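You operate a simulated robot arm through the tools that you are given. There is no shell and no other tool.

You run a simulated robot arm. Do the job below in one go: nothing can be reset, and whatever is moved stays where it is left.

Task
Wrap the blue tray on the sealer's deck at 150 C.
Fine: the sealer is on. Lid down, knob to 150 C, press Wrap once Ready lights; when the film shows, sealer off, then lid up. Leave the tray there and the other trays alone.

The check looks at the end state, three seconds after you hand in, the way a careful person would. Anything else that was tipped, shoved, dropped, spilled or broken makes it a failure. Lids that push on must go on centred and level and be pressed home; caps that screw on are set level and turned clockwise until they are tight.

Robot
A 6-joint arm with a fingered hand on a trunk, on a base that drives. Base frame: it is fixed to the floor where the robot stands at the start and does not move with it; the origin is under the middle of the robot, x ahead of it, y to its left, z up; the surface under the hand at the start is at about z = 910. Lengths are in mm, angles in rad, forces in N, time in s.
With the tool pointing down near the work surface it reaches from about 260 to 680 mm from the robot's upright axis, wherever it stands. Its first joint turns from -2.897 to 2.897 rad. Places, roughly: cup (8x8x8 cm) [500, 0, 1000]; film heat knob [600, 200, 1000]; sealer lid [700, -200, 1100]; sealer switch [700, 100, 1000]; wrap button [500, 300, 1000]; wrap sealer [600, 0, 900]. Payload 4 kg.
The tool frame sits at the grasp point between the pads (the TCP): z along the fingers, y along the line on which they close. The tips reach 26 mm beyond it. The gripper opens to 148 mm. The gripper's body begins 73 mm behind the TCP. The gripper is a hand of 3 fingers: y runs from the thumb to the fingers, the wrist lies at [0, 0, -239] in the tool frame, and closing takes about 1.5 s.
Orientation is that of the tool frame in the base frame, as [roll, pitch, yaw] about the fixed x, y, z axes, in that order (R = Rz(yaw) Ry(pitch) Rx(roll)). With the fingers straight down and closing along the base's y, the tool's x points along the base's -x, its y along +y and its z along -z.

Tools
- The arm moves only by the tool step_arm. Its argument "increments" is a list of rows, each an object (a shift or turn left out is 0, a gripper value left out holds the last) with "rotation": the turn, a rotation vector about the tool's x, y, z in rad, a list of three; "linear": the shift along the tool's x, y, z in mm, a list of three. In form: [{"rotation": [rx, ry, rz], "linear": [x, y, z]}, ...]. A call has 1 to 20 rows; each row shifts and turns the commanded pose from where the row before left it, along the tool's axes as they then stand. "gripper" is the closure, from 0 (fully open) to 1 (shut), set as the call begins (left out, the last holds). A row lasts 0.2 s, in which the tool goes at most 50 mm and 0.15 rad; a call with a longer step from one row to the next is refused whole, and so is a gripper value outside its range. Where a pose cannot be reached the arm comes as near as it can. A force on the tool above 70 N (or 10 N above the force at the start of the call, whichever is more), or a blocked arm, ends the call early, and 0.2 s more pass. Each finger travels about 153 mm/s and halts on what it meets, pressing with about 30 N; the grip force reading is that of the motor and also rises with nothing between the fingers. The clock runs only during rows and for 0.2 s after the last one: add rows that do not move to give the fingers time. The reply holds the time, the measured pose of the TCP, the force on the tool along the base axes, the opening and the grip force, in the units named above and with some noise, with the torque about the TCP (base axes, N m) and any sound that the robot's microphone picked up.
- Cameras (640 x 400 px; columns grow to the right, rows downward): "scene" is now at [46, 171.5, 1534.7]; the picture's right is [-0.45, -0.89, 0.00], its down [-0.61, 0.31, -0.72] and it looks along [0.65, -0.33, -0.69] (base axes); focal length 254 px, centre (320, 200). "wrist" rides on the gripper at [68, -39, -90] in the tool frame; the picture's right is [0.50, 0.87, 0.00], its down [-0.65, 0.38, -0.65] and it looks along [-0.57, 0.33, 0.76] (tool axes); focal length 222 px, centre (320, 200). There is no depth. A picture from a camera that has moved, and an enlarged one, comes with that camera's place and axes in the base frame and with its lens.
- camera(camera): a new picture of that camera. It takes no simulated time.
- move_column(by): slides the trunk up (or, below 0, down) by that many mm; the arm and the scene camera ride with it, the base frame stays. It gives what a move gives, with no picture.
- drive_base(legs): drives the robot by 1 to 6 legs, each [ahead, left, turn to the left] in mm, mm and rad, along the robot's own axes; the way and the turn of a leg run together, so that a leg with both is an arc; at most 1500 mm and 3.142 rad a leg. The arm and the cameras ride along, it lands a little off, and it stops where it bumps. It gives what a move gives.
- curl_fingers(finger1, finger2, thumb_bend): sets how far each is bent, from 0 (flat) to 1 (curled in); at 0.3 the hand is open as for a grip, at 0.7 the pads meet at the TCP. One left out holds its place. A second passes; each finger stops where it meets its share of the squeeze, and holds until it gets a number again. A gripper value or a shape takes the hand back. It gives what a move gives, with no picture; readings hold the bend of each and the force on the fingers (four entries, about 0 where the hand has none), thumb and palm.
- preshape(shape): the hand has 3 fingers and takes this shape, open, in about a second: jaw (thumb against the fingers, like two jaws); tri (thumb and two fingers); tip (a fingertip pinch); poke (one finger out to press); point (the index stretched); flat (the hand flat); cup (the hand cupped); fist (a fist). The gripper value then closes the fingers along that shape, each until it touches; the sizes above hold for jaw. It gives what a move gives, with no picture.
- pan_tilt(pan, tilt): turns the head with the scene camera to pan (to the left, within 2.094 rad either way) and tilt (down, from -0.506 to 1.204), counted from straight ahead of the robot. It gives what a move gives.
- zoom(camera, box): a new picture of the part [left, top, right, bottom] of that camera's present view, enlarged. It takes no simulated time.
- close_job(): hands the job in; it is judged then, once.

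Places have to be worked out from the pictures, the camera data and where the tool is seen. Open the gripper and draw the arm clear of the work before you hand the job in, unless the task says otherwise.

The tools are called as name(argument=value, ...) on one line, values as JSON. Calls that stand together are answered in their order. step_arm: Moves the arm, as the interface text tells. Its arguments: {"type":"object","properties":{"increments":{"type":"array"},"gripper":{"type":"number"}},"required":["increments"]} The other tools are called the same way: move_column (by) slides the trunk up or down; preshape (shape) gives the hand a shape; curl_fingers (finger1, finger2, thumb_bend) moves the fingers one by one; drive_base (legs) drives the base; pan_tilt (pan, tilt) turns the head that bears the scene camera; camera (camera) takes a picture; zoom (camera, box) takes an enlarged picture of a part of a camera's view; close_job () hands the job in.

At the start:

```text
clock: 0.0
tcp_pos: [420.9, 31.1, 1150.5]
ee_rot: [-3.141, 0.0, 3.139]
wrist_force: [0.3, 0.1, -0.5]
torque: [0.0, 0.0, 0.01]
opening: 148.0
grasp_force: 0.0
shape: jaw
bend: [0.3, 0.3, 0.3]
finger forces: [0.0, 0.0, 0.0, 0.1, 0.1, 0.0]
trunk travel left (down, up): [-275.0, 42.0]
robot x, y, heading: [0.6, 2.0, -0.001]
head pan, tilt: [-0.469, 0.761]
```

scene: 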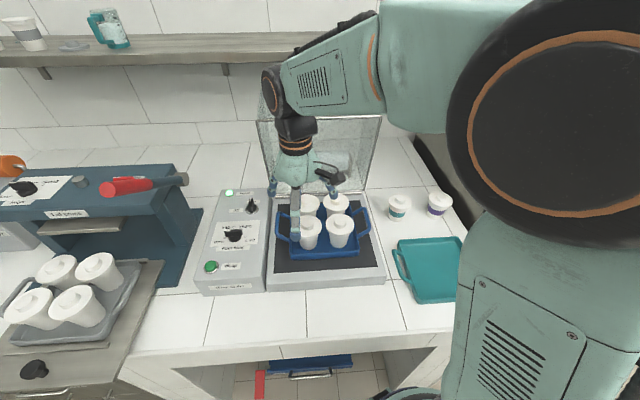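
wrist: 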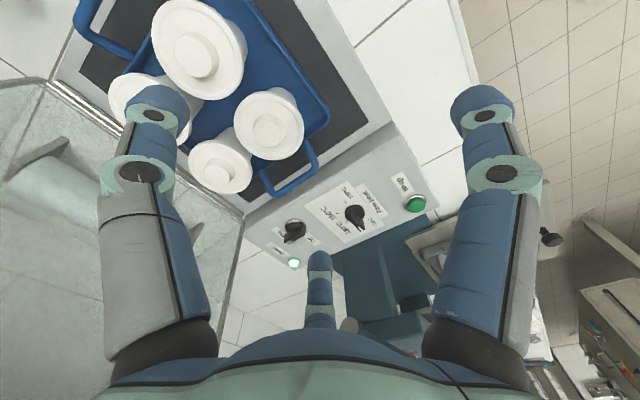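

I'll look closer at the sealer's panel, lid and deck before moving anything.

zoom(camera="scene", box=[180, 170, 300, 300])

zoom(camera="scene", box=[240, 80, 460, 300])

zoom(camera="wrist", box=[230, 120, 450, 290])

```text
3.08 times, centred on (240, 235) of scene
camera zoom: at [46.0, 171.5, 1534.7], right [-0.45, -0.89, 0.0], down [-0.61, 0.31, -0.72], along [0.65, -0.33, -0.69], focal length 783 px, centre (566, 92)
```

zoom: 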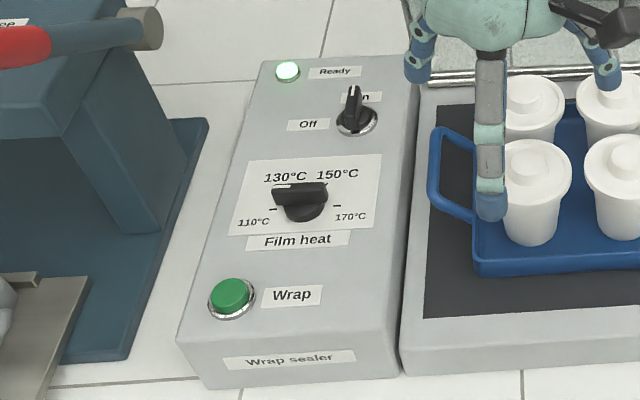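

```text
1.82 times, centred on (350, 190) of scene
camera zoom: at [46.0, 171.5, 1534.7], right [-0.45, -0.89, 0.0], down [-0.61, 0.31, -0.72], along [0.65, -0.33, -0.69], focal length 463 px, centre (266, 218)
```

zoom: 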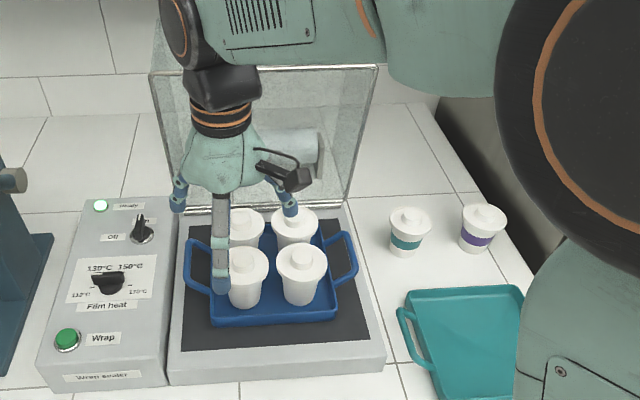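

```text
2.35 times, centred on (340, 205) of wrist
camera zoom: at [353.3, -7.5, 1239.4], right [-0.5, 0.87, 0.0], down [0.66, 0.38, 0.65], along [0.57, 0.33, -0.76], focal length 523 px, centre (273, 188)
```

zoom: 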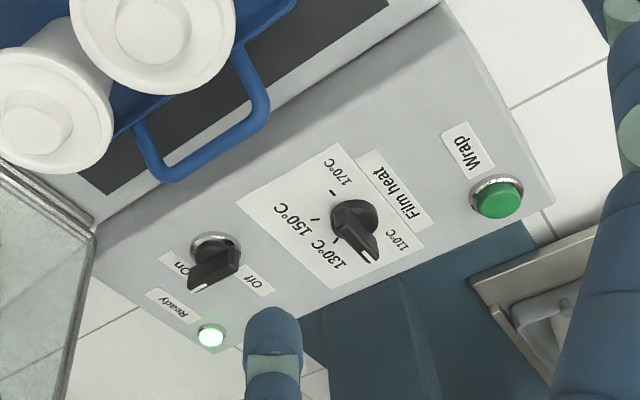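

The controls triangulate well between both cameras: Wrap button about (491,259,961), heat knob about (565,183,968), switch about (650,108,968), with the panel surface at z≈954 and the sealer turned about -24°. I'll zoom in on the dials and the lid.

zoom(camera="scene", box=[210, 210, 260, 250])

zoom(camera="scene", box=[225, 180, 275, 220])

zoom(camera="wrist", box=[320, 170, 400, 240])

zoom(camera="scene", box=[250, 80, 400, 210])

```text
10.00 times, centred on (235, 230) of scene
camera zoom: at [46.0, 171.5, 1534.7], right [-0.45, -0.89, 0.0], down [-0.61, 0.31, -0.72], along [0.65, -0.33, -0.69], focal length 2545 px, centre (1170, -100)
```

zoom: 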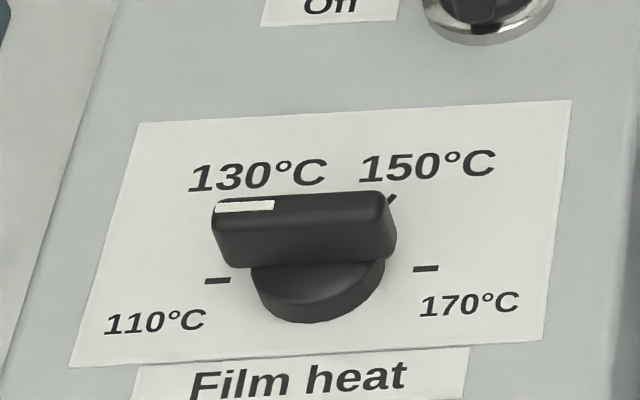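

```text
10.00 times, centred on (250, 200) of scene
camera zoom: at [46.0, 171.5, 1534.7], right [-0.45, -0.89, 0.0], down [-0.61, 0.31, -0.72], along [0.65, -0.33, -0.69], focal length 2545 px, centre (1020, 200)
```

zoom: 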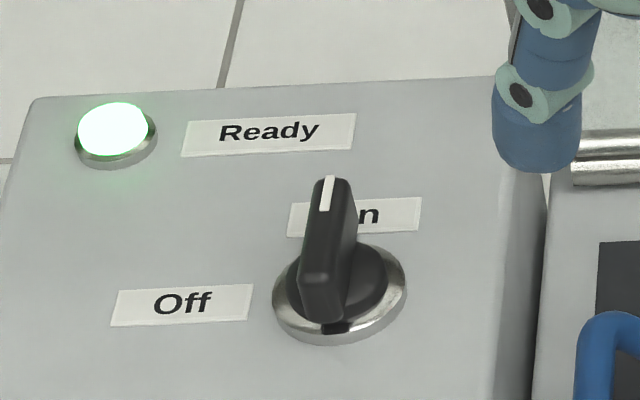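

```text
5.71 times, centred on (360, 205) of wrist
camera zoom: at [353.3, -7.5, 1239.4], right [-0.5, 0.87, 0.0], down [0.66, 0.38, 0.65], along [0.57, 0.33, -0.76], focal length 1269 px, centre (91, 171)
```

zoom: 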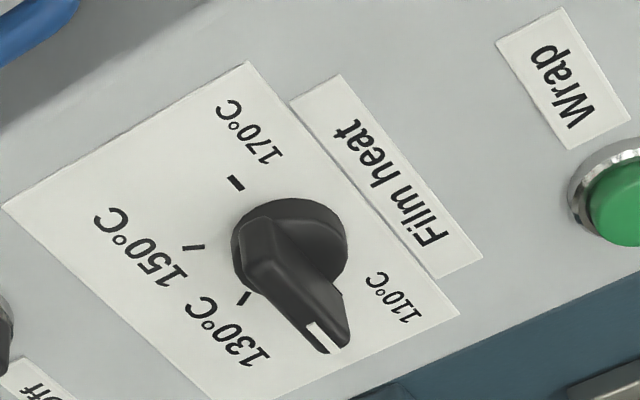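

```text
3.08 times, centred on (325, 145) of scene
camera zoom: at [46.0, 171.5, 1534.7], right [-0.45, -0.89, 0.0], down [-0.61, 0.31, -0.72], along [0.65, -0.33, -0.69], focal length 783 px, centre (305, 369)
```

zoom: 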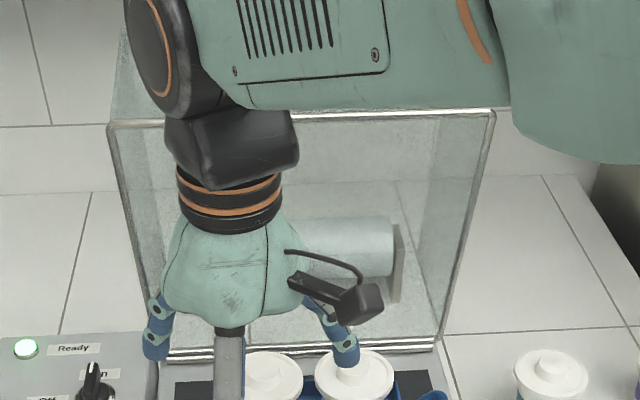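

The heat knob's pointer sits at 110. The ticks come out at -90/-30/+30/+90° from the panel's forward axis, so 150 is a 120° clockwise turn. I'll draw the arm back to the left and up so the lid is unobstructed.

step_arm(increments=[{"linear": [10, 42, -10]}, {"linear": [10, 42, -10]}, {"linear": [10, 42, -10]}, {"linear": [10, 42, -10]}, {"linear": [10, 42, -10]}, {"linear": [10, 42, -10]}, {"linear": [10, 42, -10]}])

camera(camera="scene")

camera(camera="wrist")

```text
clock: 1.6
tcp_pos: [355.7, 324.5, 1222.5]
ee_rot: [3.141, -0.001, 3.14]
wrist_force: [0.7, -0.9, 0.6]
torque: [0.0, -0.02, -0.02]
opening: 147.7
grasp_force: 0.0
shape: jaw
bend: [0.3, 0.3, 0.3]
finger forces: [0.1, 0.1, 0.1, 0.0, 0.0, 0.0]
trunk travel left (down, up): [-275.0, 42.0]
robot x, y, heading: [-0.2, -1.0, 0.005]
head pan, tilt: [-0.469, 0.761]
```

```text
taken
camera scene: at [46.1, 172.9, 1534.6], right [-0.45, -0.89, 0.0], down [-0.61, 0.31, -0.72], along [0.65, -0.33, -0.69], focal length 254 px, centre (320, 200)
```

scene: 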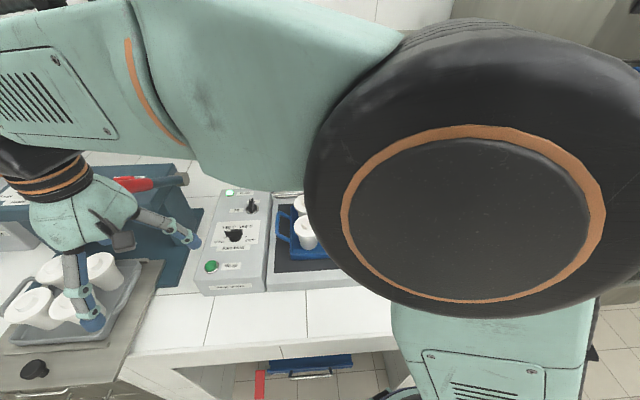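

```text
taken
camera wrist: at [286.9, 286.3, 1312.1], right [-0.5, 0.87, 0.0], down [0.66, 0.38, 0.65], along [0.57, 0.33, -0.76], focal length 222 px, centre (320, 200)
```

wrist: 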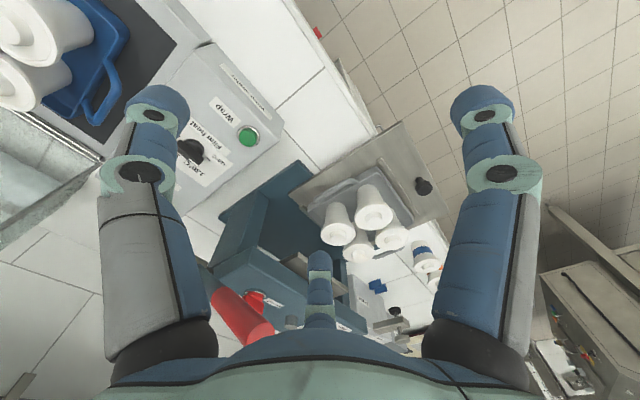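

The upper arm now blocks the view more. I'll swing the hand over to the right side, staying high and well short of the lid, to free the sight line to it.

step_arm(increments=[{"linear": [-9, -42, 0]}, {"linear": [-9, -42, 0]}, {"linear": [-9, -42, 0]}, {"linear": [-9, -42, 0]}, {"linear": [-9, -42, 0]}, {"linear": [-9, -42, 0]}, {"linear": [-9, -42, 0]}, {"linear": [13, -42, -2]}, {"linear": [13, -42, -2]}, {"linear": [13, -42, -2]}, {"linear": [13, -42, -2]}, {"linear": [13, -42, -2]}, {"linear": [13, -42, -2]}, {"linear": [13, -42, -2]}, {"linear": [13, -42, -2]}])

camera(camera="scene")

camera(camera="wrist")

```text
clock: 4.8
tcp_pos: [311.5, -306.6, 1238.0]
ee_rot: [3.14, -0.001, -3.141]
wrist_force: [-1.1, -0.5, 0.5]
torque: [0.01, 0.01, 0.01]
opening: 147.8
grasp_force: 0.1
shape: jaw
bend: [0.3, 0.3, 0.3]
finger forces: [0.0, 0.0, 0.1, 0.0, 0.1, 0.1]
trunk travel left (down, up): [-275.0, 42.0]
robot x, y, heading: [-1.7, -1.6, -0.001]
head pan, tilt: [-0.469, 0.761]
```

```text
taken
camera scene: at [46.1, 170.3, 1534.9], right [-0.45, -0.89, 0.0], down [-0.62, 0.31, -0.72], along [0.65, -0.33, -0.69], focal length 254 px, centre (320, 200)
```

scene: 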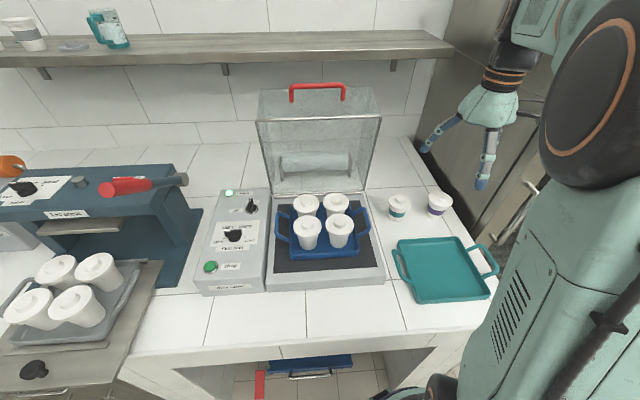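

```text
taken
camera wrist: at [243.1, -345.4, 1326.6], right [-0.5, 0.87, 0.0], down [0.66, 0.38, 0.65], along [0.57, 0.33, -0.76], focal length 222 px, centre (320, 200)
```

wrist: 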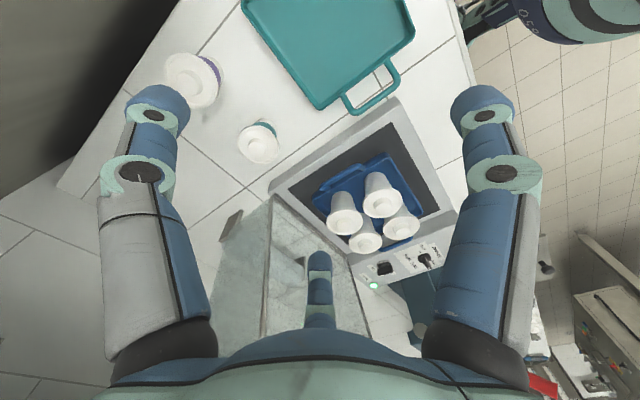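

Now the lid is clear to see: a transparent box lid hinged at the back, standing open, with a red bar handle at its top front edge. I'll zoom in from both cameras to triangulate it.

zoom(camera="scene", box=[240, 70, 400, 210])

zoom(camera="wrist", box=[190, 130, 470, 330])

zoom(camera="scene", box=[260, 180, 400, 300])

```text
2.86 times, centred on (320, 140) of scene
camera zoom: at [46.1, 170.3, 1534.9], right [-0.45, -0.89, 0.0], down [-0.62, 0.31, -0.72], along [0.65, -0.33, -0.69], focal length 727 px, centre (320, 371)
```

zoom: 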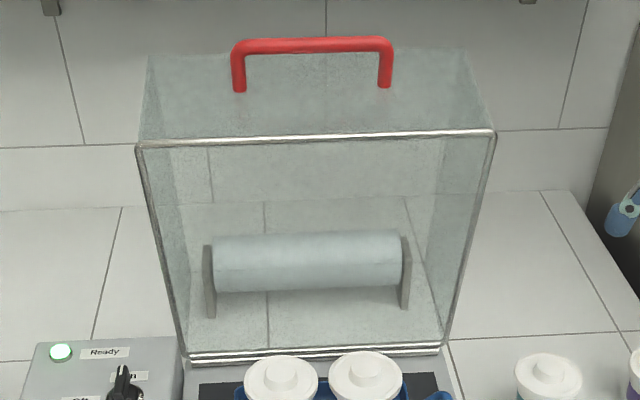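

```text
2.00 times, centred on (330, 230) of wrist
camera zoom: at [243.1, -345.4, 1326.6], right [-0.5, 0.87, 0.0], down [0.66, 0.38, 0.65], along [0.57, 0.33, -0.76], focal length 444 px, centre (300, 140)
```

zoom: 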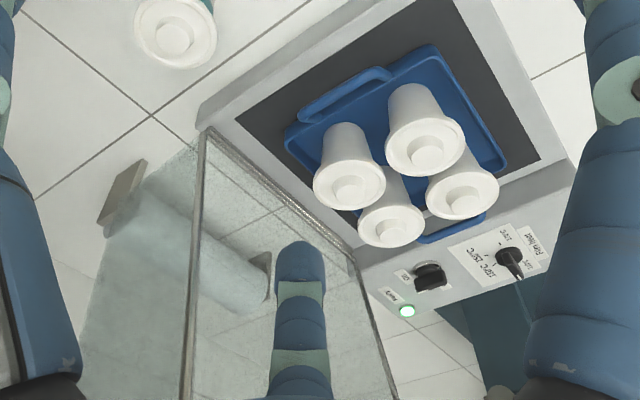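

```text
3.33 times, centred on (330, 240) of scene
camera zoom: at [46.1, 170.3, 1534.9], right [-0.45, -0.89, 0.0], down [-0.62, 0.31, -0.72], along [0.65, -0.33, -0.69], focal length 848 px, centre (287, 67)
```

zoom: 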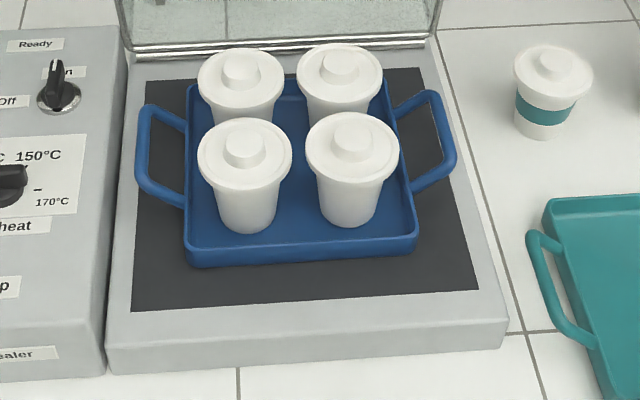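

The lid is a box with its red handle on the wall that will face front when closed; its hinge line runs roughly (680,25)→(565,-254). To get the lid angle and handle position precisely, I'll tilt the hand so the wrist camera looks at the lid more horizontally from a safe distance.

step_arm(increments=[{"linear": [-30, 0, -20]}, {"linear": [-20, 0, -10]}, {"rotation": [0, -0.14, 0]}, {"rotation": [0, -0.14, 0]}, {"rotation": [0, -0.14, 0]}, {"rotation": [0, -0.14, 0]}, {"rotation": [0, -0.14, 0]}])

camera(camera="wrist")

camera(camera="scene")

```text
clock: 6.4
tcp_pos: [359.2, -305.2, 1265.9]
ee_rot: [-3.138, 0.704, 3.141]
wrist_force: [-0.2, -0.1, 0.7]
torque: [0.02, 0.0, 0.01]
opening: 147.8
grasp_force: 0.0
shape: jaw
bend: [0.3, 0.3, 0.3]
finger forces: [0.0, 0.1, 0.0, 0.0, 0.0, 0.1]
trunk travel left (down, up): [-275.0, 42.0]
robot x, y, heading: [-0.2, 2.9, -0.0]
head pan, tilt: [-0.469, 0.761]
```

```text
taken
camera wrist: at [249.0, -343.5, 1290.6], right [-0.38, 0.87, -0.32], down [0.08, 0.38, 0.92], along [0.92, 0.33, -0.21], focal length 222 px, centre (320, 200)
```

wrist: 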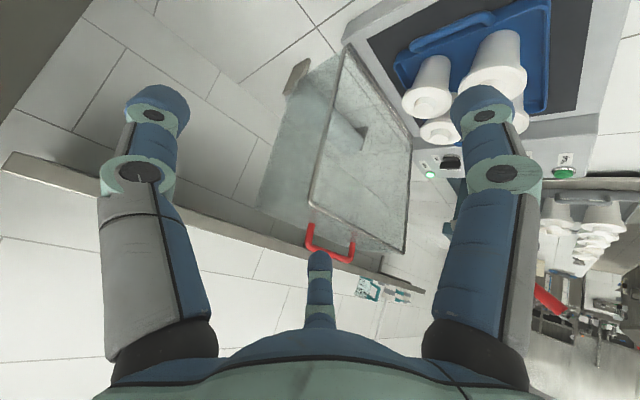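

```text
taken
camera scene: at [45.5, 171.7, 1534.7], right [-0.45, -0.89, 0.0], down [-0.61, 0.31, -0.72], along [0.65, -0.33, -0.69], focal length 254 px, centre (320, 200)
```

scene: 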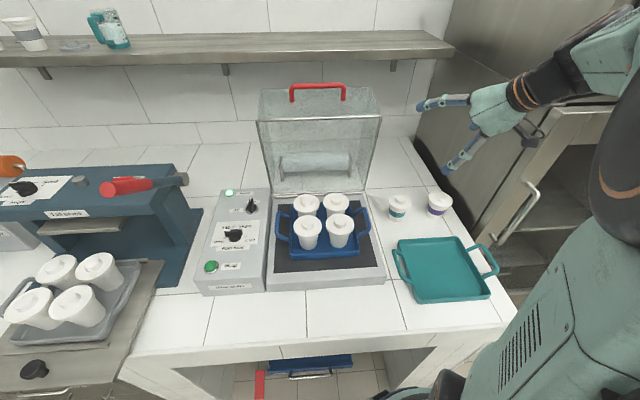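

This view shows the rim and the handle. I'll zoom in for precise pixels.

zoom(camera="wrist", box=[260, 30, 440, 280])

zoom(camera="wrist", box=[290, 190, 370, 270])

zoom(camera="scene", box=[270, 70, 370, 132])

zoom(camera="scene", box=[250, 150, 390, 240])

```text
1.60 times, centred on (350, 155) of wrist
camera zoom: at [249.0, -343.5, 1290.6], right [-0.38, 0.87, -0.32], down [0.08, 0.38, 0.92], along [0.92, 0.33, -0.21], focal length 355 px, centre (272, 272)
```

zoom: 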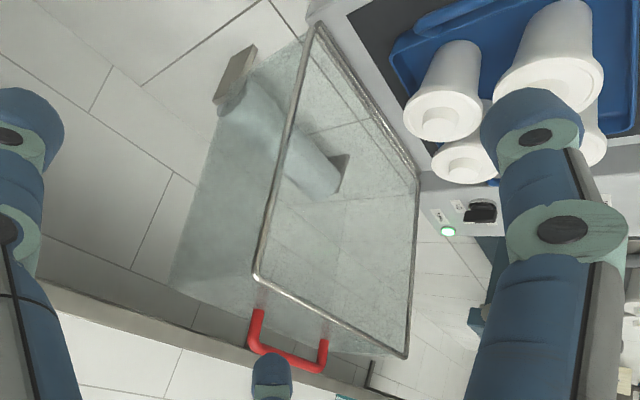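

```text
5.00 times, centred on (330, 230) of wrist
camera zoom: at [249.0, -343.5, 1290.6], right [-0.38, 0.87, -0.32], down [0.08, 0.38, 0.92], along [0.92, 0.33, -0.21], focal length 1111 px, centre (270, 50)
```

zoom: 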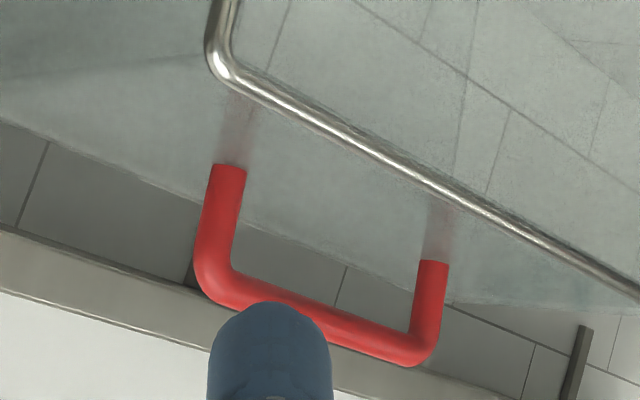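

```text
6.40 times, centred on (320, 101) of scene
camera zoom: at [45.5, 171.7, 1534.7], right [-0.45, -0.89, 0.0], down [-0.61, 0.31, -0.72], along [0.65, -0.33, -0.69], focal length 1628 px, centre (320, 834)
```

zoom: 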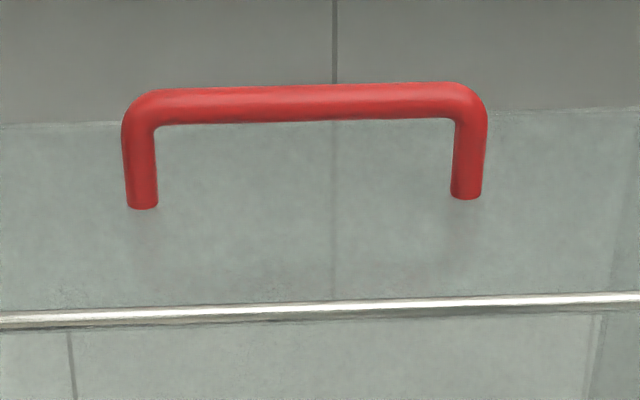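

```text
4.44 times, centred on (320, 195) of scene
camera zoom: at [45.5, 171.7, 1534.7], right [-0.45, -0.89, 0.0], down [-0.61, 0.31, -0.72], along [0.65, -0.33, -0.69], focal length 1131 px, centre (320, 222)
```

zoom: 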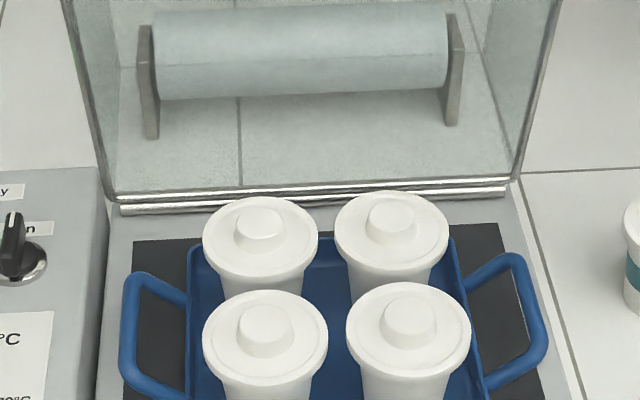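

Triangulation puts the handle feet at (643,-203,1248) and (700,-74,1248), the bar at z≈1290, and the hinge at z≈931, with the lid open about 80° and resting back. Before approaching, I'll test how the jaw hand closes here in free air.

step_arm(increments=[{}, {}, {}, {}, {}], gripper=0.6)

camera(camera="wrist")

zoom(camera="scene", box=[400, 50, 560, 200])

```text
clock: 7.6
tcp_pos: [359.4, -305.2, 1267.2]
ee_rot: [-3.14, 0.701, 3.14]
wrist_force: [0.0, -0.1, 0.7]
torque: [0.0, 0.01, 0.0]
opening: 59.8
grasp_force: 0.1
shape: jaw
bend: [0.77, 0.77, 0.7]
finger forces: [0.0, 0.1, 0.0, 0.1, 0.0, 0.0]
trunk travel left (down, up): [-275.0, 42.0]
robot x, y, heading: [2.2, 1.1, 0.002]
head pan, tilt: [-0.469, 0.761]
```

```text
taken
camera wrist: at [249.4, -343.6, 1290.4], right [-0.38, 0.87, -0.32], down [0.08, 0.38, 0.92], along [0.92, 0.33, -0.21], focal length 222 px, centre (320, 200)
```

wrist: 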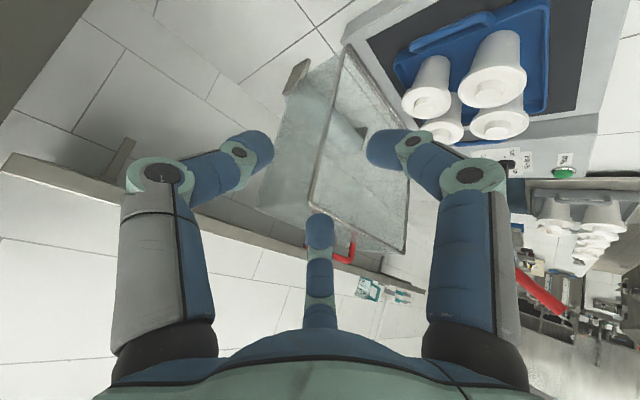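

```text
2.67 times, centred on (480, 125) of scene
camera zoom: at [46.0, 171.5, 1534.7], right [-0.45, -0.89, 0.0], down [-0.61, 0.31, -0.72], along [0.65, -0.33, -0.69], focal length 679 px, centre (-107, 400)
```

zoom: 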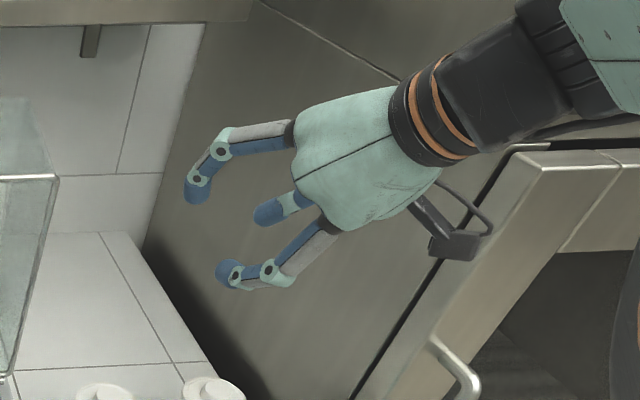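

The fingers curl inward like a hand. I'll check the "tip" and "poke" shapes as well, since I'll need them for the knobs and button.

preshape(shape="tip")

camera(camera="wrist")

zoom(camera="scene", box=[400, 50, 560, 200])

preshape(shape="poke")

camera(camera="wrist")

zoom(camera="scene", box=[400, 50, 560, 200])

```text
clock: 8.5
tcp_pos: [358.3, -305.6, 1265.8]
ee_rot: [3.14, 0.701, 3.141]
wrist_force: [0.5, -0.4, -0.6]
torque: [0.01, 0.06, 0.0]
opening: 147.9
grasp_force: 0.0
shape: tip
bend: [0.3, 0.3, 0.3]
finger forces: [0.0, 0.0, 0.0, 0.1, 0.1, 0.1]
trunk travel left (down, up): [-275.0, 42.0]
robot x, y, heading: [2.7, -0.7, 0.002]
head pan, tilt: [-0.469, 0.761]
```

```text
taken
camera wrist: at [249.4, -343.6, 1290.4], right [-0.38, 0.87, -0.32], down [0.08, 0.38, 0.92], along [0.92, 0.33, -0.21], focal length 222 px, centre (320, 200)
```

wrist: 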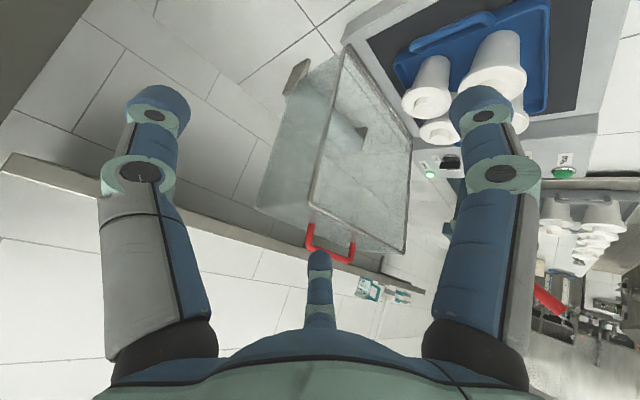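

```text
2.67 times, centred on (480, 125) of scene
camera zoom: at [46.0, 171.5, 1534.7], right [-0.45, -0.89, 0.0], down [-0.61, 0.31, -0.72], along [0.65, -0.33, -0.69], focal length 679 px, centre (-107, 400)
```

zoom: 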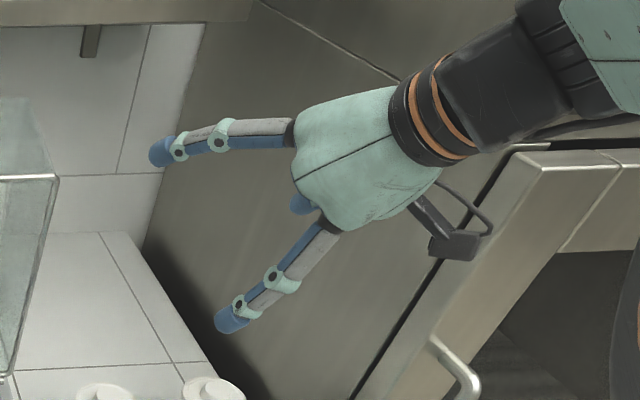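

```text
clock: 9.4
tcp_pos: [359.9, -306.4, 1265.6]
ee_rot: [-3.141, 0.7, 3.141]
wrist_force: [0.4, 0.0, -0.7]
torque: [0.01, -0.01, -0.01]
opening: 0.0
grasp_force: 0.0
shape: poke
bend: [1.0, 1.0, 0.4]
finger forces: [0.1, 0.0, 0.1, 0.0, 0.0, 0.1]
trunk travel left (down, up): [-275.0, 42.0]
robot x, y, heading: [3.8, -1.0, -0.002]
head pan, tilt: [-0.469, 0.761]
```

```text
taken
camera wrist: at [249.4, -343.6, 1290.4], right [-0.38, 0.87, -0.32], down [0.08, 0.38, 0.92], along [0.92, 0.33, -0.21], focal length 222 px, centre (320, 200)
```

wrist: 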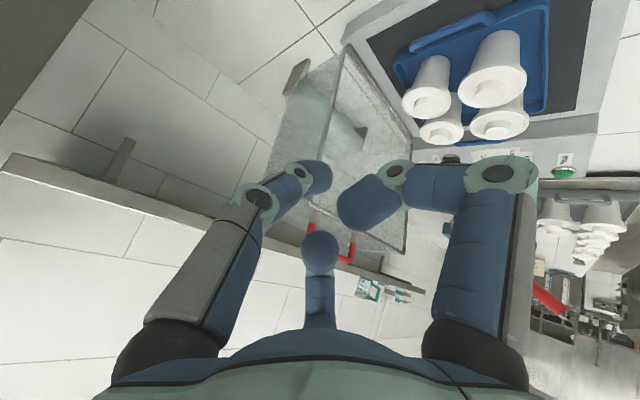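

```text
2.67 times, centred on (480, 125) of scene
camera zoom: at [46.0, 171.5, 1534.7], right [-0.45, -0.89, 0.0], down [-0.61, 0.31, -0.72], along [0.65, -0.33, -0.69], focal length 679 px, centre (-107, 400)
```

zoom: 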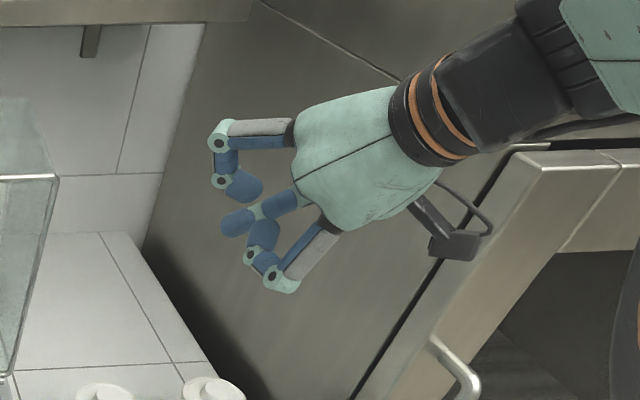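

Poke leaves only the thumb partly out. Let me look at "point" and at a fully closed jaw, which may be simpler tools for pressing and gripping.

preshape(shape="point")

camera(camera="wrist")

zoom(camera="scene", box=[400, 50, 560, 200])

preshape(shape="jaw")

step_arm(increments=[{}, {}, {}, {}, {}, {}, {}, {}, {}], gripper=1.0)

camera(camera="wrist")

zoom(camera="scene", box=[400, 50, 560, 200])

```text
clock: 10.3
tcp_pos: [359.6, -305.4, 1265.4]
ee_rot: [3.141, 0.698, 3.141]
wrist_force: [0.1, 0.2, -0.1]
torque: [0.0, -0.02, 0.03]
opening: 142.0
grasp_force: 0.0
shape: point
bend: [0.7, 1.0, 0.86]
finger forces: [0.0, 0.0, 0.1, 0.0, 0.0, 0.0]
trunk travel left (down, up): [-275.0, 42.0]
robot x, y, heading: [-0.8, 1.0, -0.003]
head pan, tilt: [-0.469, 0.761]
```

```text
taken
camera wrist: at [249.4, -343.6, 1290.4], right [-0.38, 0.87, -0.32], down [0.08, 0.38, 0.92], along [0.92, 0.33, -0.21], focal length 222 px, centre (320, 200)
```

wrist: 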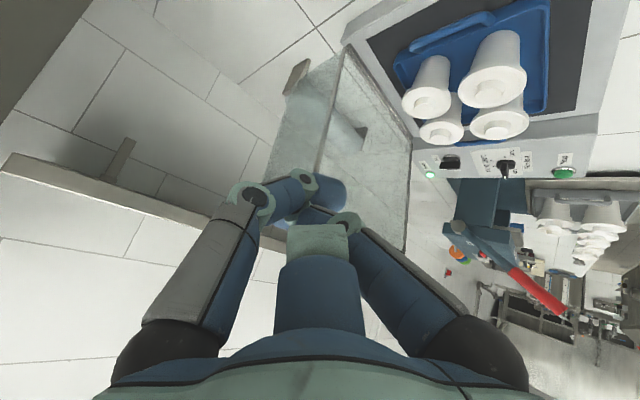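

```text
2.67 times, centred on (480, 125) of scene
camera zoom: at [46.0, 171.5, 1534.7], right [-0.45, -0.89, 0.0], down [-0.61, 0.31, -0.72], along [0.65, -0.33, -0.69], focal length 679 px, centre (-107, 400)
```

zoom: 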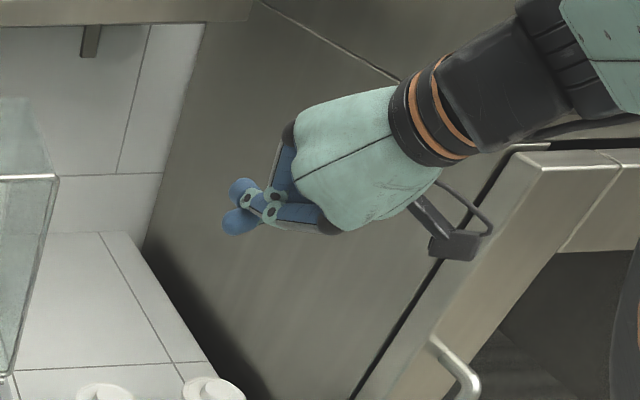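

```text
clock: 11.2
tcp_pos: [359.3, -305.2, 1266.4]
ee_rot: [-3.141, 0.699, 3.139]
wrist_force: [0.9, -0.8, -0.6]
torque: [0.02, 0.03, 0.0]
opening: 148.0
grasp_force: 0.1
shape: jaw
bend: [0.3, 0.3, 0.3]
finger forces: [0.1, 0.0, 0.0, 0.0, 0.0, 0.0]
trunk travel left (down, up): [-275.0, 42.0]
robot x, y, heading: [-2.7, 1.8, -0.0]
head pan, tilt: [-0.469, 0.761]
```

```text
clock: 13.2
tcp_pos: [359.0, -305.1, 1266.5]
ee_rot: [-3.14, 0.699, 3.139]
wrist_force: [0.2, 0.1, 0.5]
torque: [0.01, 0.01, 0.02]
opening: 0.0
grasp_force: 30.0
shape: jaw
bend: [0.7, 0.7, 0.7]
finger forces: [0.1, 0.0, 0.0, 0.0, 0.1, 0.1]
trunk travel left (down, up): [-275.0, 42.0]
robot x, y, heading: [-0.9, 0.9, 0.001]
head pan, tilt: [-0.469, 0.761]
```

```text
taken
camera wrist: at [249.4, -343.6, 1290.4], right [-0.38, 0.87, -0.32], down [0.08, 0.38, 0.92], along [0.92, 0.33, -0.21], focal length 222 px, centre (320, 200)
```

wrist: 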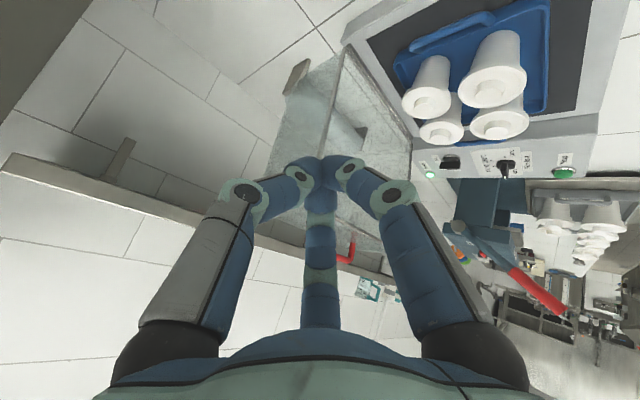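

```text
2.67 times, centred on (480, 125) of scene
camera zoom: at [46.0, 171.5, 1534.7], right [-0.45, -0.89, 0.0], down [-0.61, 0.31, -0.72], along [0.65, -0.33, -0.69], focal length 679 px, centre (-107, 400)
```

zoom: 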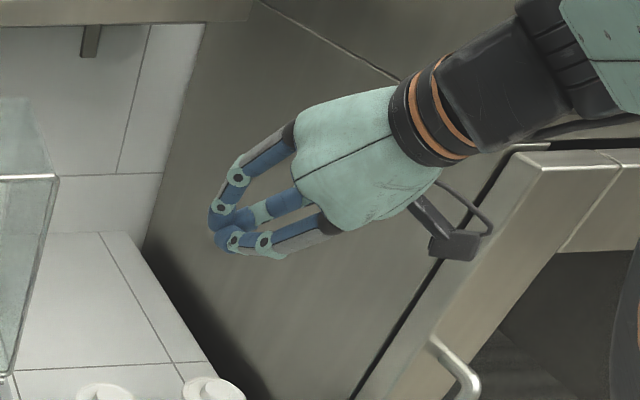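

Closed jaw is a compact tripod, good for pressing. Now I'll turn the hand so its closing line is across the handle bar (heading -23.5°, pitched ~50° down), staying at this safe spot with the fingers half open.

step_arm(increments=[{"linear": [0, 0, -20]}, {"rotation": [0.088, 0, 0.1046]}, {"rotation": [0.088, 0, 0.1046]}, {"rotation": [0.088, 0, 0.1046]}, {"rotation": [0, 0, -0.1428]}, {"rotation": [0, 0, -0.1428]}, {"rotation": [0, 0, -0.1428]}, {"rotation": [0, 0, -0.1428]}, {"rotation": [0, 0, -0.1428]}, {"rotation": [0, 0, -0.1428]}, {"rotation": [0, 0, -0.1428]}, {"rotation": [0, 0, -0.1428]}, {"rotation": [0, 0, -0.1428]}, {"rotation": [0, 0, -0.1428]}, {"rotation": [0, 0, -0.1428]}], gripper=0.45)

camera(camera="scene")

camera(camera="wrist")

```text
clock: 16.4
tcp_pos: [443.4, -160.2, 1301.7]
ee_rot: [-2.44, -0.008, -1.993]
wrist_force: [0.2, -0.2, 0.4]
torque: [0.01, 0.0, 0.05]
opening: 81.1
grasp_force: 0.0
shape: jaw
bend: [0.34, 0.34, 0.7]
finger forces: [0.0, 0.0, 0.1, 0.1, 0.0, 0.1]
out of reach, approached as far as the arm can: row 9, 10, 11, 12, 13, 14, 15
trunk travel left (down, up): [-275.0, 42.0]
robot x, y, heading: [-3.0, 1.4, -0.0]
head pan, tilt: [-0.469, 0.761]
```

```text
taken
camera scene: at [46.2, 171.7, 1534.7], right [-0.45, -0.89, 0.0], down [-0.61, 0.31, -0.72], along [0.65, -0.33, -0.69], focal length 254 px, centre (320, 200)
```

scene: 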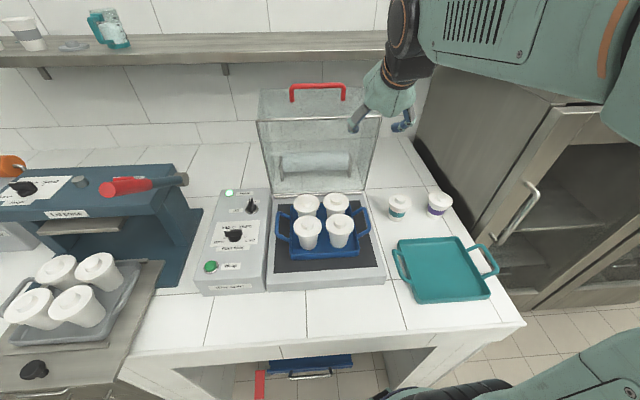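

```text
taken
camera wrist: at [390.4, -208.8, 1396.1], right [-0.81, -0.19, -0.56], down [-0.38, 0.89, 0.25], along [0.45, 0.41, -0.79], focal length 222 px, centre (320, 200)
```

wrist: 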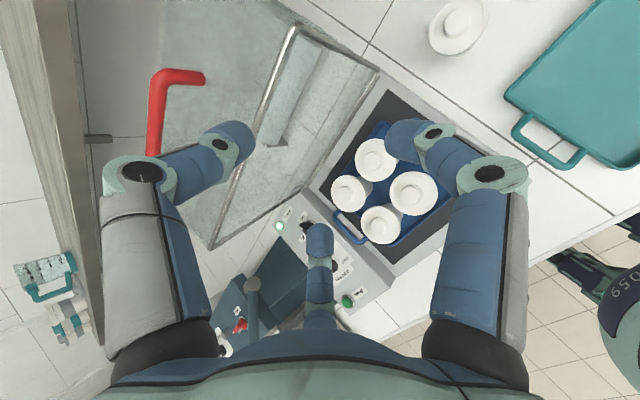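

That spot was too tight for this orientation, so the arm shifted itself to (443,-160,1301) with the orientation right and nothing touched. I'll go up first, then a little toward the pre-grasp above the handle.

step_arm(increments=[{"linear": [0, -21, -25]}, {"linear": [0, -21, -25]}])

```text
clock: 17.0
tcp_pos: [448.0, -151.5, 1368.4]
ee_rot: [-2.441, -0.001, -1.988]
wrist_force: [-0.4, 0.9, 0.1]
torque: [0.01, 0.01, -0.03]
opening: 81.5
grasp_force: 0.1
shape: jaw
bend: [0.34, 0.34, 0.7]
finger forces: [0.0, 0.0, 0.1, 0.1, 0.0, 0.0]
out of reach, approached as far as the arm can: row 1
trunk travel left (down, up): [-275.0, 42.0]
robot x, y, heading: [-1.0, -2.0, 0.0]
head pan, tilt: [-0.469, 0.761]
```

Reach is fine here. Moving forward at this height to the pre-grasp point about 100 mm back from the bar along the fingers.

step_arm(increments=[{"linear": [-20.4, -19.2, 16.8]}, {"linear": [-20.4, -19.2, 16.8]}, {"linear": [-20.4, -19.2, 16.8]}, {"linear": [-20.4, -19.2, 16.8]}, {"linear": [-20.4, -19.2, 16.8]}])

camera(camera="scene")

camera(camera="wrist")

```text
clock: 18.2
tcp_pos: [607.6, -112.9, 1363.9]
ee_rot: [-2.442, 0.001, -1.983]
wrist_force: [0.5, -0.7, 0.8]
torque: [-0.01, 0.02, 0.01]
opening: 81.2
grasp_force: 0.1
shape: jaw
bend: [0.34, 0.34, 0.7]
finger forces: [0.0, 0.1, 0.0, 0.0, 0.0, 0.0]
trunk travel left (down, up): [-275.0, 42.0]
robot x, y, heading: [-1.5, -1.4, 0.002]
head pan, tilt: [-0.469, 0.761]
```

```text
taken
camera scene: at [47.2, 171.6, 1534.7], right [-0.45, -0.89, 0.0], down [-0.62, 0.31, -0.72], along [0.65, -0.33, -0.69], focal length 254 px, centre (320, 200)
```

scene: 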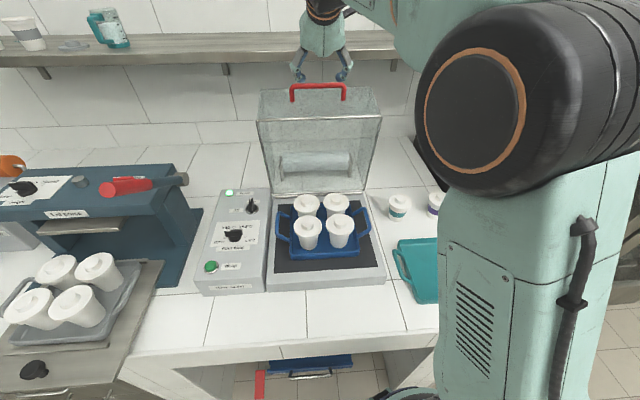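

```text
taken
camera wrist: at [553.3, -162.0, 1457.1], right [-0.81, -0.19, -0.56], down [-0.39, 0.88, 0.26], along [0.44, 0.42, -0.79], focal length 222 px, centre (320, 200)
```

wrist: 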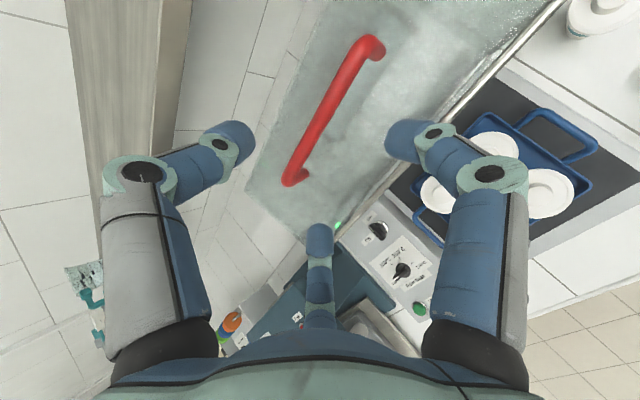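

The hand is lined up with the bar between thumb and fingers. I'll advance 50 mm along the fingers and check again.

step_arm(increments=[{"linear": [0, 0, 25]}, {"linear": [0, 0, 25]}])

camera(camera="wrist")

zoom(camera="scene", box=[260, 20, 400, 130])

```text
clock: 18.8
tcp_pos: [634.2, -124.5, 1324.3]
ee_rot: [-2.443, 0.001, -1.982]
wrist_force: [0.1, -0.1, -0.2]
torque: [0.0, 0.04, -0.06]
opening: 81.4
grasp_force: 0.0
shape: jaw
bend: [0.34, 0.34, 0.7]
finger forces: [0.0, 0.0, 0.1, 0.0, 0.1, 0.1]
trunk travel left (down, up): [-275.0, 42.0]
robot x, y, heading: [-2.1, -2.5, -0.001]
head pan, tilt: [-0.469, 0.761]
```

```text
taken
camera wrist: at [579.6, -174.8, 1417.4], right [-0.81, -0.19, -0.56], down [-0.39, 0.88, 0.26], along [0.44, 0.42, -0.79], focal length 222 px, centre (320, 200)
```

wrist: 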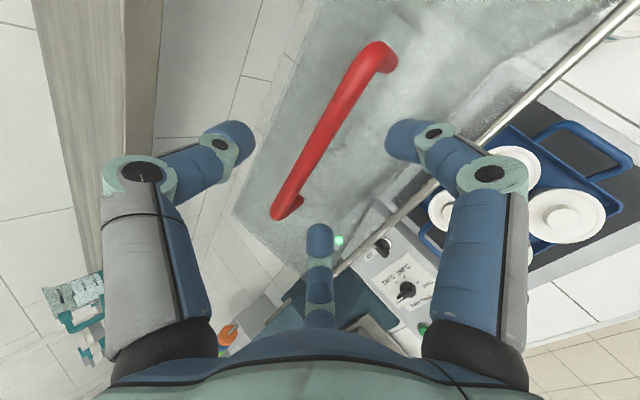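

```text
3.64 times, centred on (330, 75) of scene
camera zoom: at [46.2, 171.4, 1534.7], right [-0.45, -0.89, 0.0], down [-0.62, 0.31, -0.72], along [0.65, -0.33, -0.69], focal length 925 px, centre (284, 654)
```

zoom: 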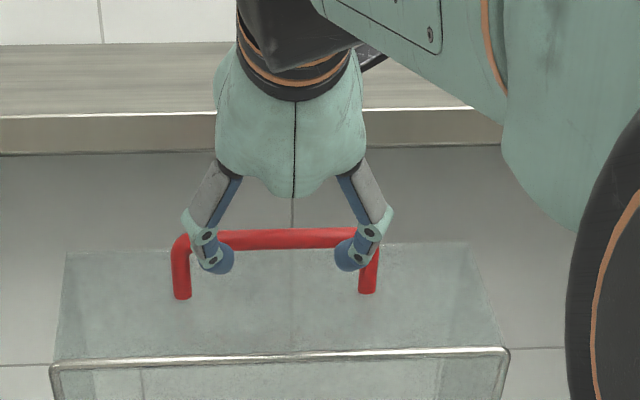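

In the tool frame the bar sits near y≈0, about 50–58 mm ahead, with posts clear of the fingers. I'll advance 40 mm (keeping the fingertips off the lid wall) and look.

step_arm(increments=[{"linear": [0, 0, 15]}, {"linear": [0, 0, 15]}, {"linear": [0, 0, 10]}])

camera(camera="wrist")

zoom(camera="scene", box=[260, 20, 400, 130])

```text
clock: 19.6
tcp_pos: [657.5, -135.7, 1294.0]
ee_rot: [-2.441, 0.0, -1.98]
wrist_force: [-0.2, -0.4, 0.3]
torque: [-0.02, -0.02, -0.02]
opening: 81.3
grasp_force: 0.0
shape: jaw
bend: [0.34, 0.34, 0.7]
finger forces: [0.0, 0.0, 0.0, 0.0, 0.0, 0.1]
trunk travel left (down, up): [-275.0, 42.0]
robot x, y, heading: [3.1, -1.6, -0.003]
head pan, tilt: [-0.469, 0.761]
```

```text
taken
camera wrist: at [604.0, -185.7, 1386.7], right [-0.81, -0.19, -0.56], down [-0.39, 0.88, 0.26], along [0.44, 0.42, -0.79], focal length 222 px, centre (320, 200)
```

wrist: 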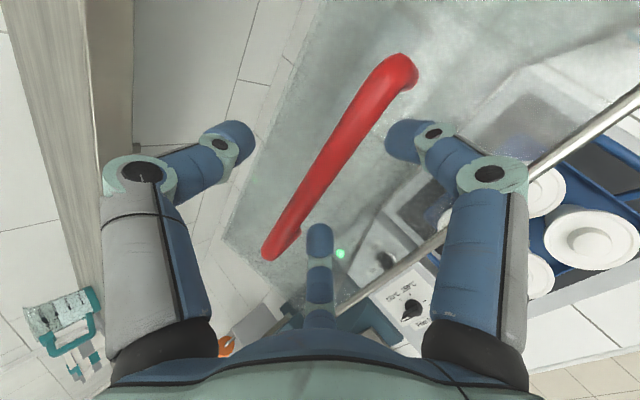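

```text
3.64 times, centred on (330, 75) of scene
camera zoom: at [46.4, 171.4, 1534.8], right [-0.45, -0.89, 0.0], down [-0.62, 0.31, -0.72], along [0.65, -0.33, -0.69], focal length 925 px, centre (284, 654)
```

zoom: 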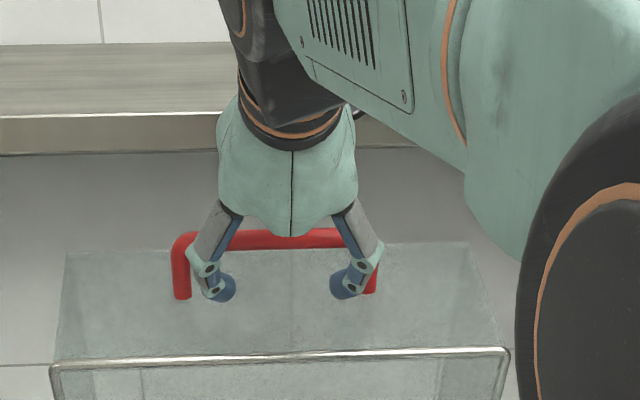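

The bar is centred (y≈0) and about 15 mm ahead of the TCP. I'll advance 6 mm more and close the fingers on it.

step_arm(increments=[{"linear": [0, 0, 6]}])

step_arm(increments=[{}, {}, {}, {}, {}, {}, {}], gripper=1.0)

camera(camera="wrist")

zoom(camera="scene", box=[260, 20, 400, 130])

```text
clock: 20.0
tcp_pos: [660.4, -136.4, 1288.3]
ee_rot: [-2.442, 0.003, -1.983]
wrist_force: [0.3, 0.9, -0.8]
torque: [-0.01, -0.02, 0.01]
opening: 81.3
grasp_force: 0.0
shape: jaw
bend: [0.34, 0.34, 0.7]
finger forces: [0.1, 0.1, 0.0, 0.1, 0.0, 0.0]
trunk travel left (down, up): [-275.0, 42.0]
robot x, y, heading: [2.2, 2.2, -0.001]
head pan, tilt: [-0.469, 0.761]
```

```text
clock: 21.6
tcp_pos: [660.1, -136.1, 1288.7]
ee_rot: [-2.443, 0.0, -1.982]
wrist_force: [1.4, 0.3, -2.3]
torque: [0.0, 0.04, 0.04]
opening: 0.2
grasp_force: 29.7
shape: jaw
bend: [0.7, 0.7, 0.72]
finger forces: [2.1, 3.5, 0.0, 0.1, 28.9, 0.1]
trunk travel left (down, up): [-275.0, 42.0]
robot x, y, heading: [-2.2, -1.7, -0.003]
head pan, tilt: [-0.469, 0.761]
```

```text
taken
camera wrist: at [607.2, -186.2, 1381.6], right [-0.81, -0.19, -0.56], down [-0.39, 0.88, 0.26], along [0.44, 0.42, -0.79], focal length 222 px, centre (320, 200)
```

wrist: 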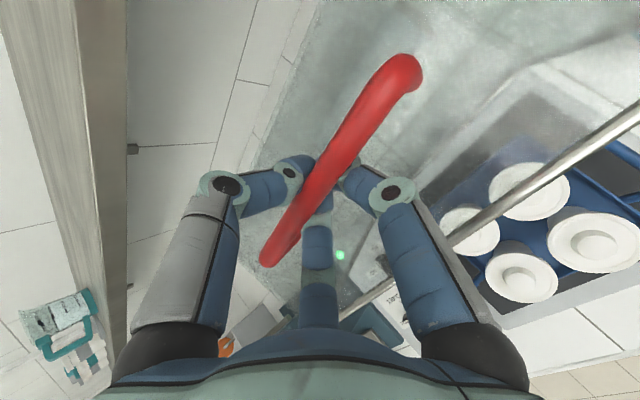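

```text
3.64 times, centred on (330, 75) of scene
camera zoom: at [46.6, 171.4, 1534.7], right [-0.45, -0.89, 0.0], down [-0.62, 0.31, -0.72], along [0.65, -0.33, -0.69], focal length 925 px, centre (284, 654)
```

zoom: 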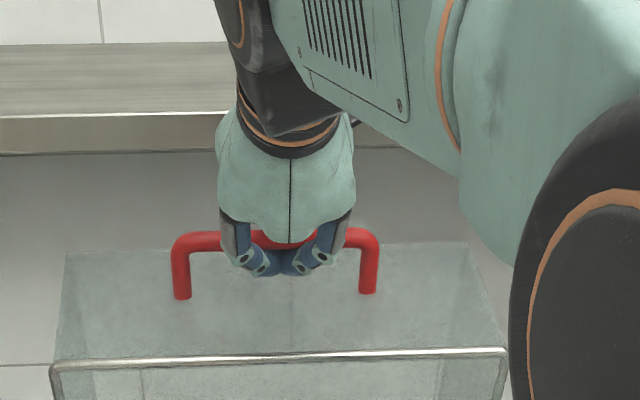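

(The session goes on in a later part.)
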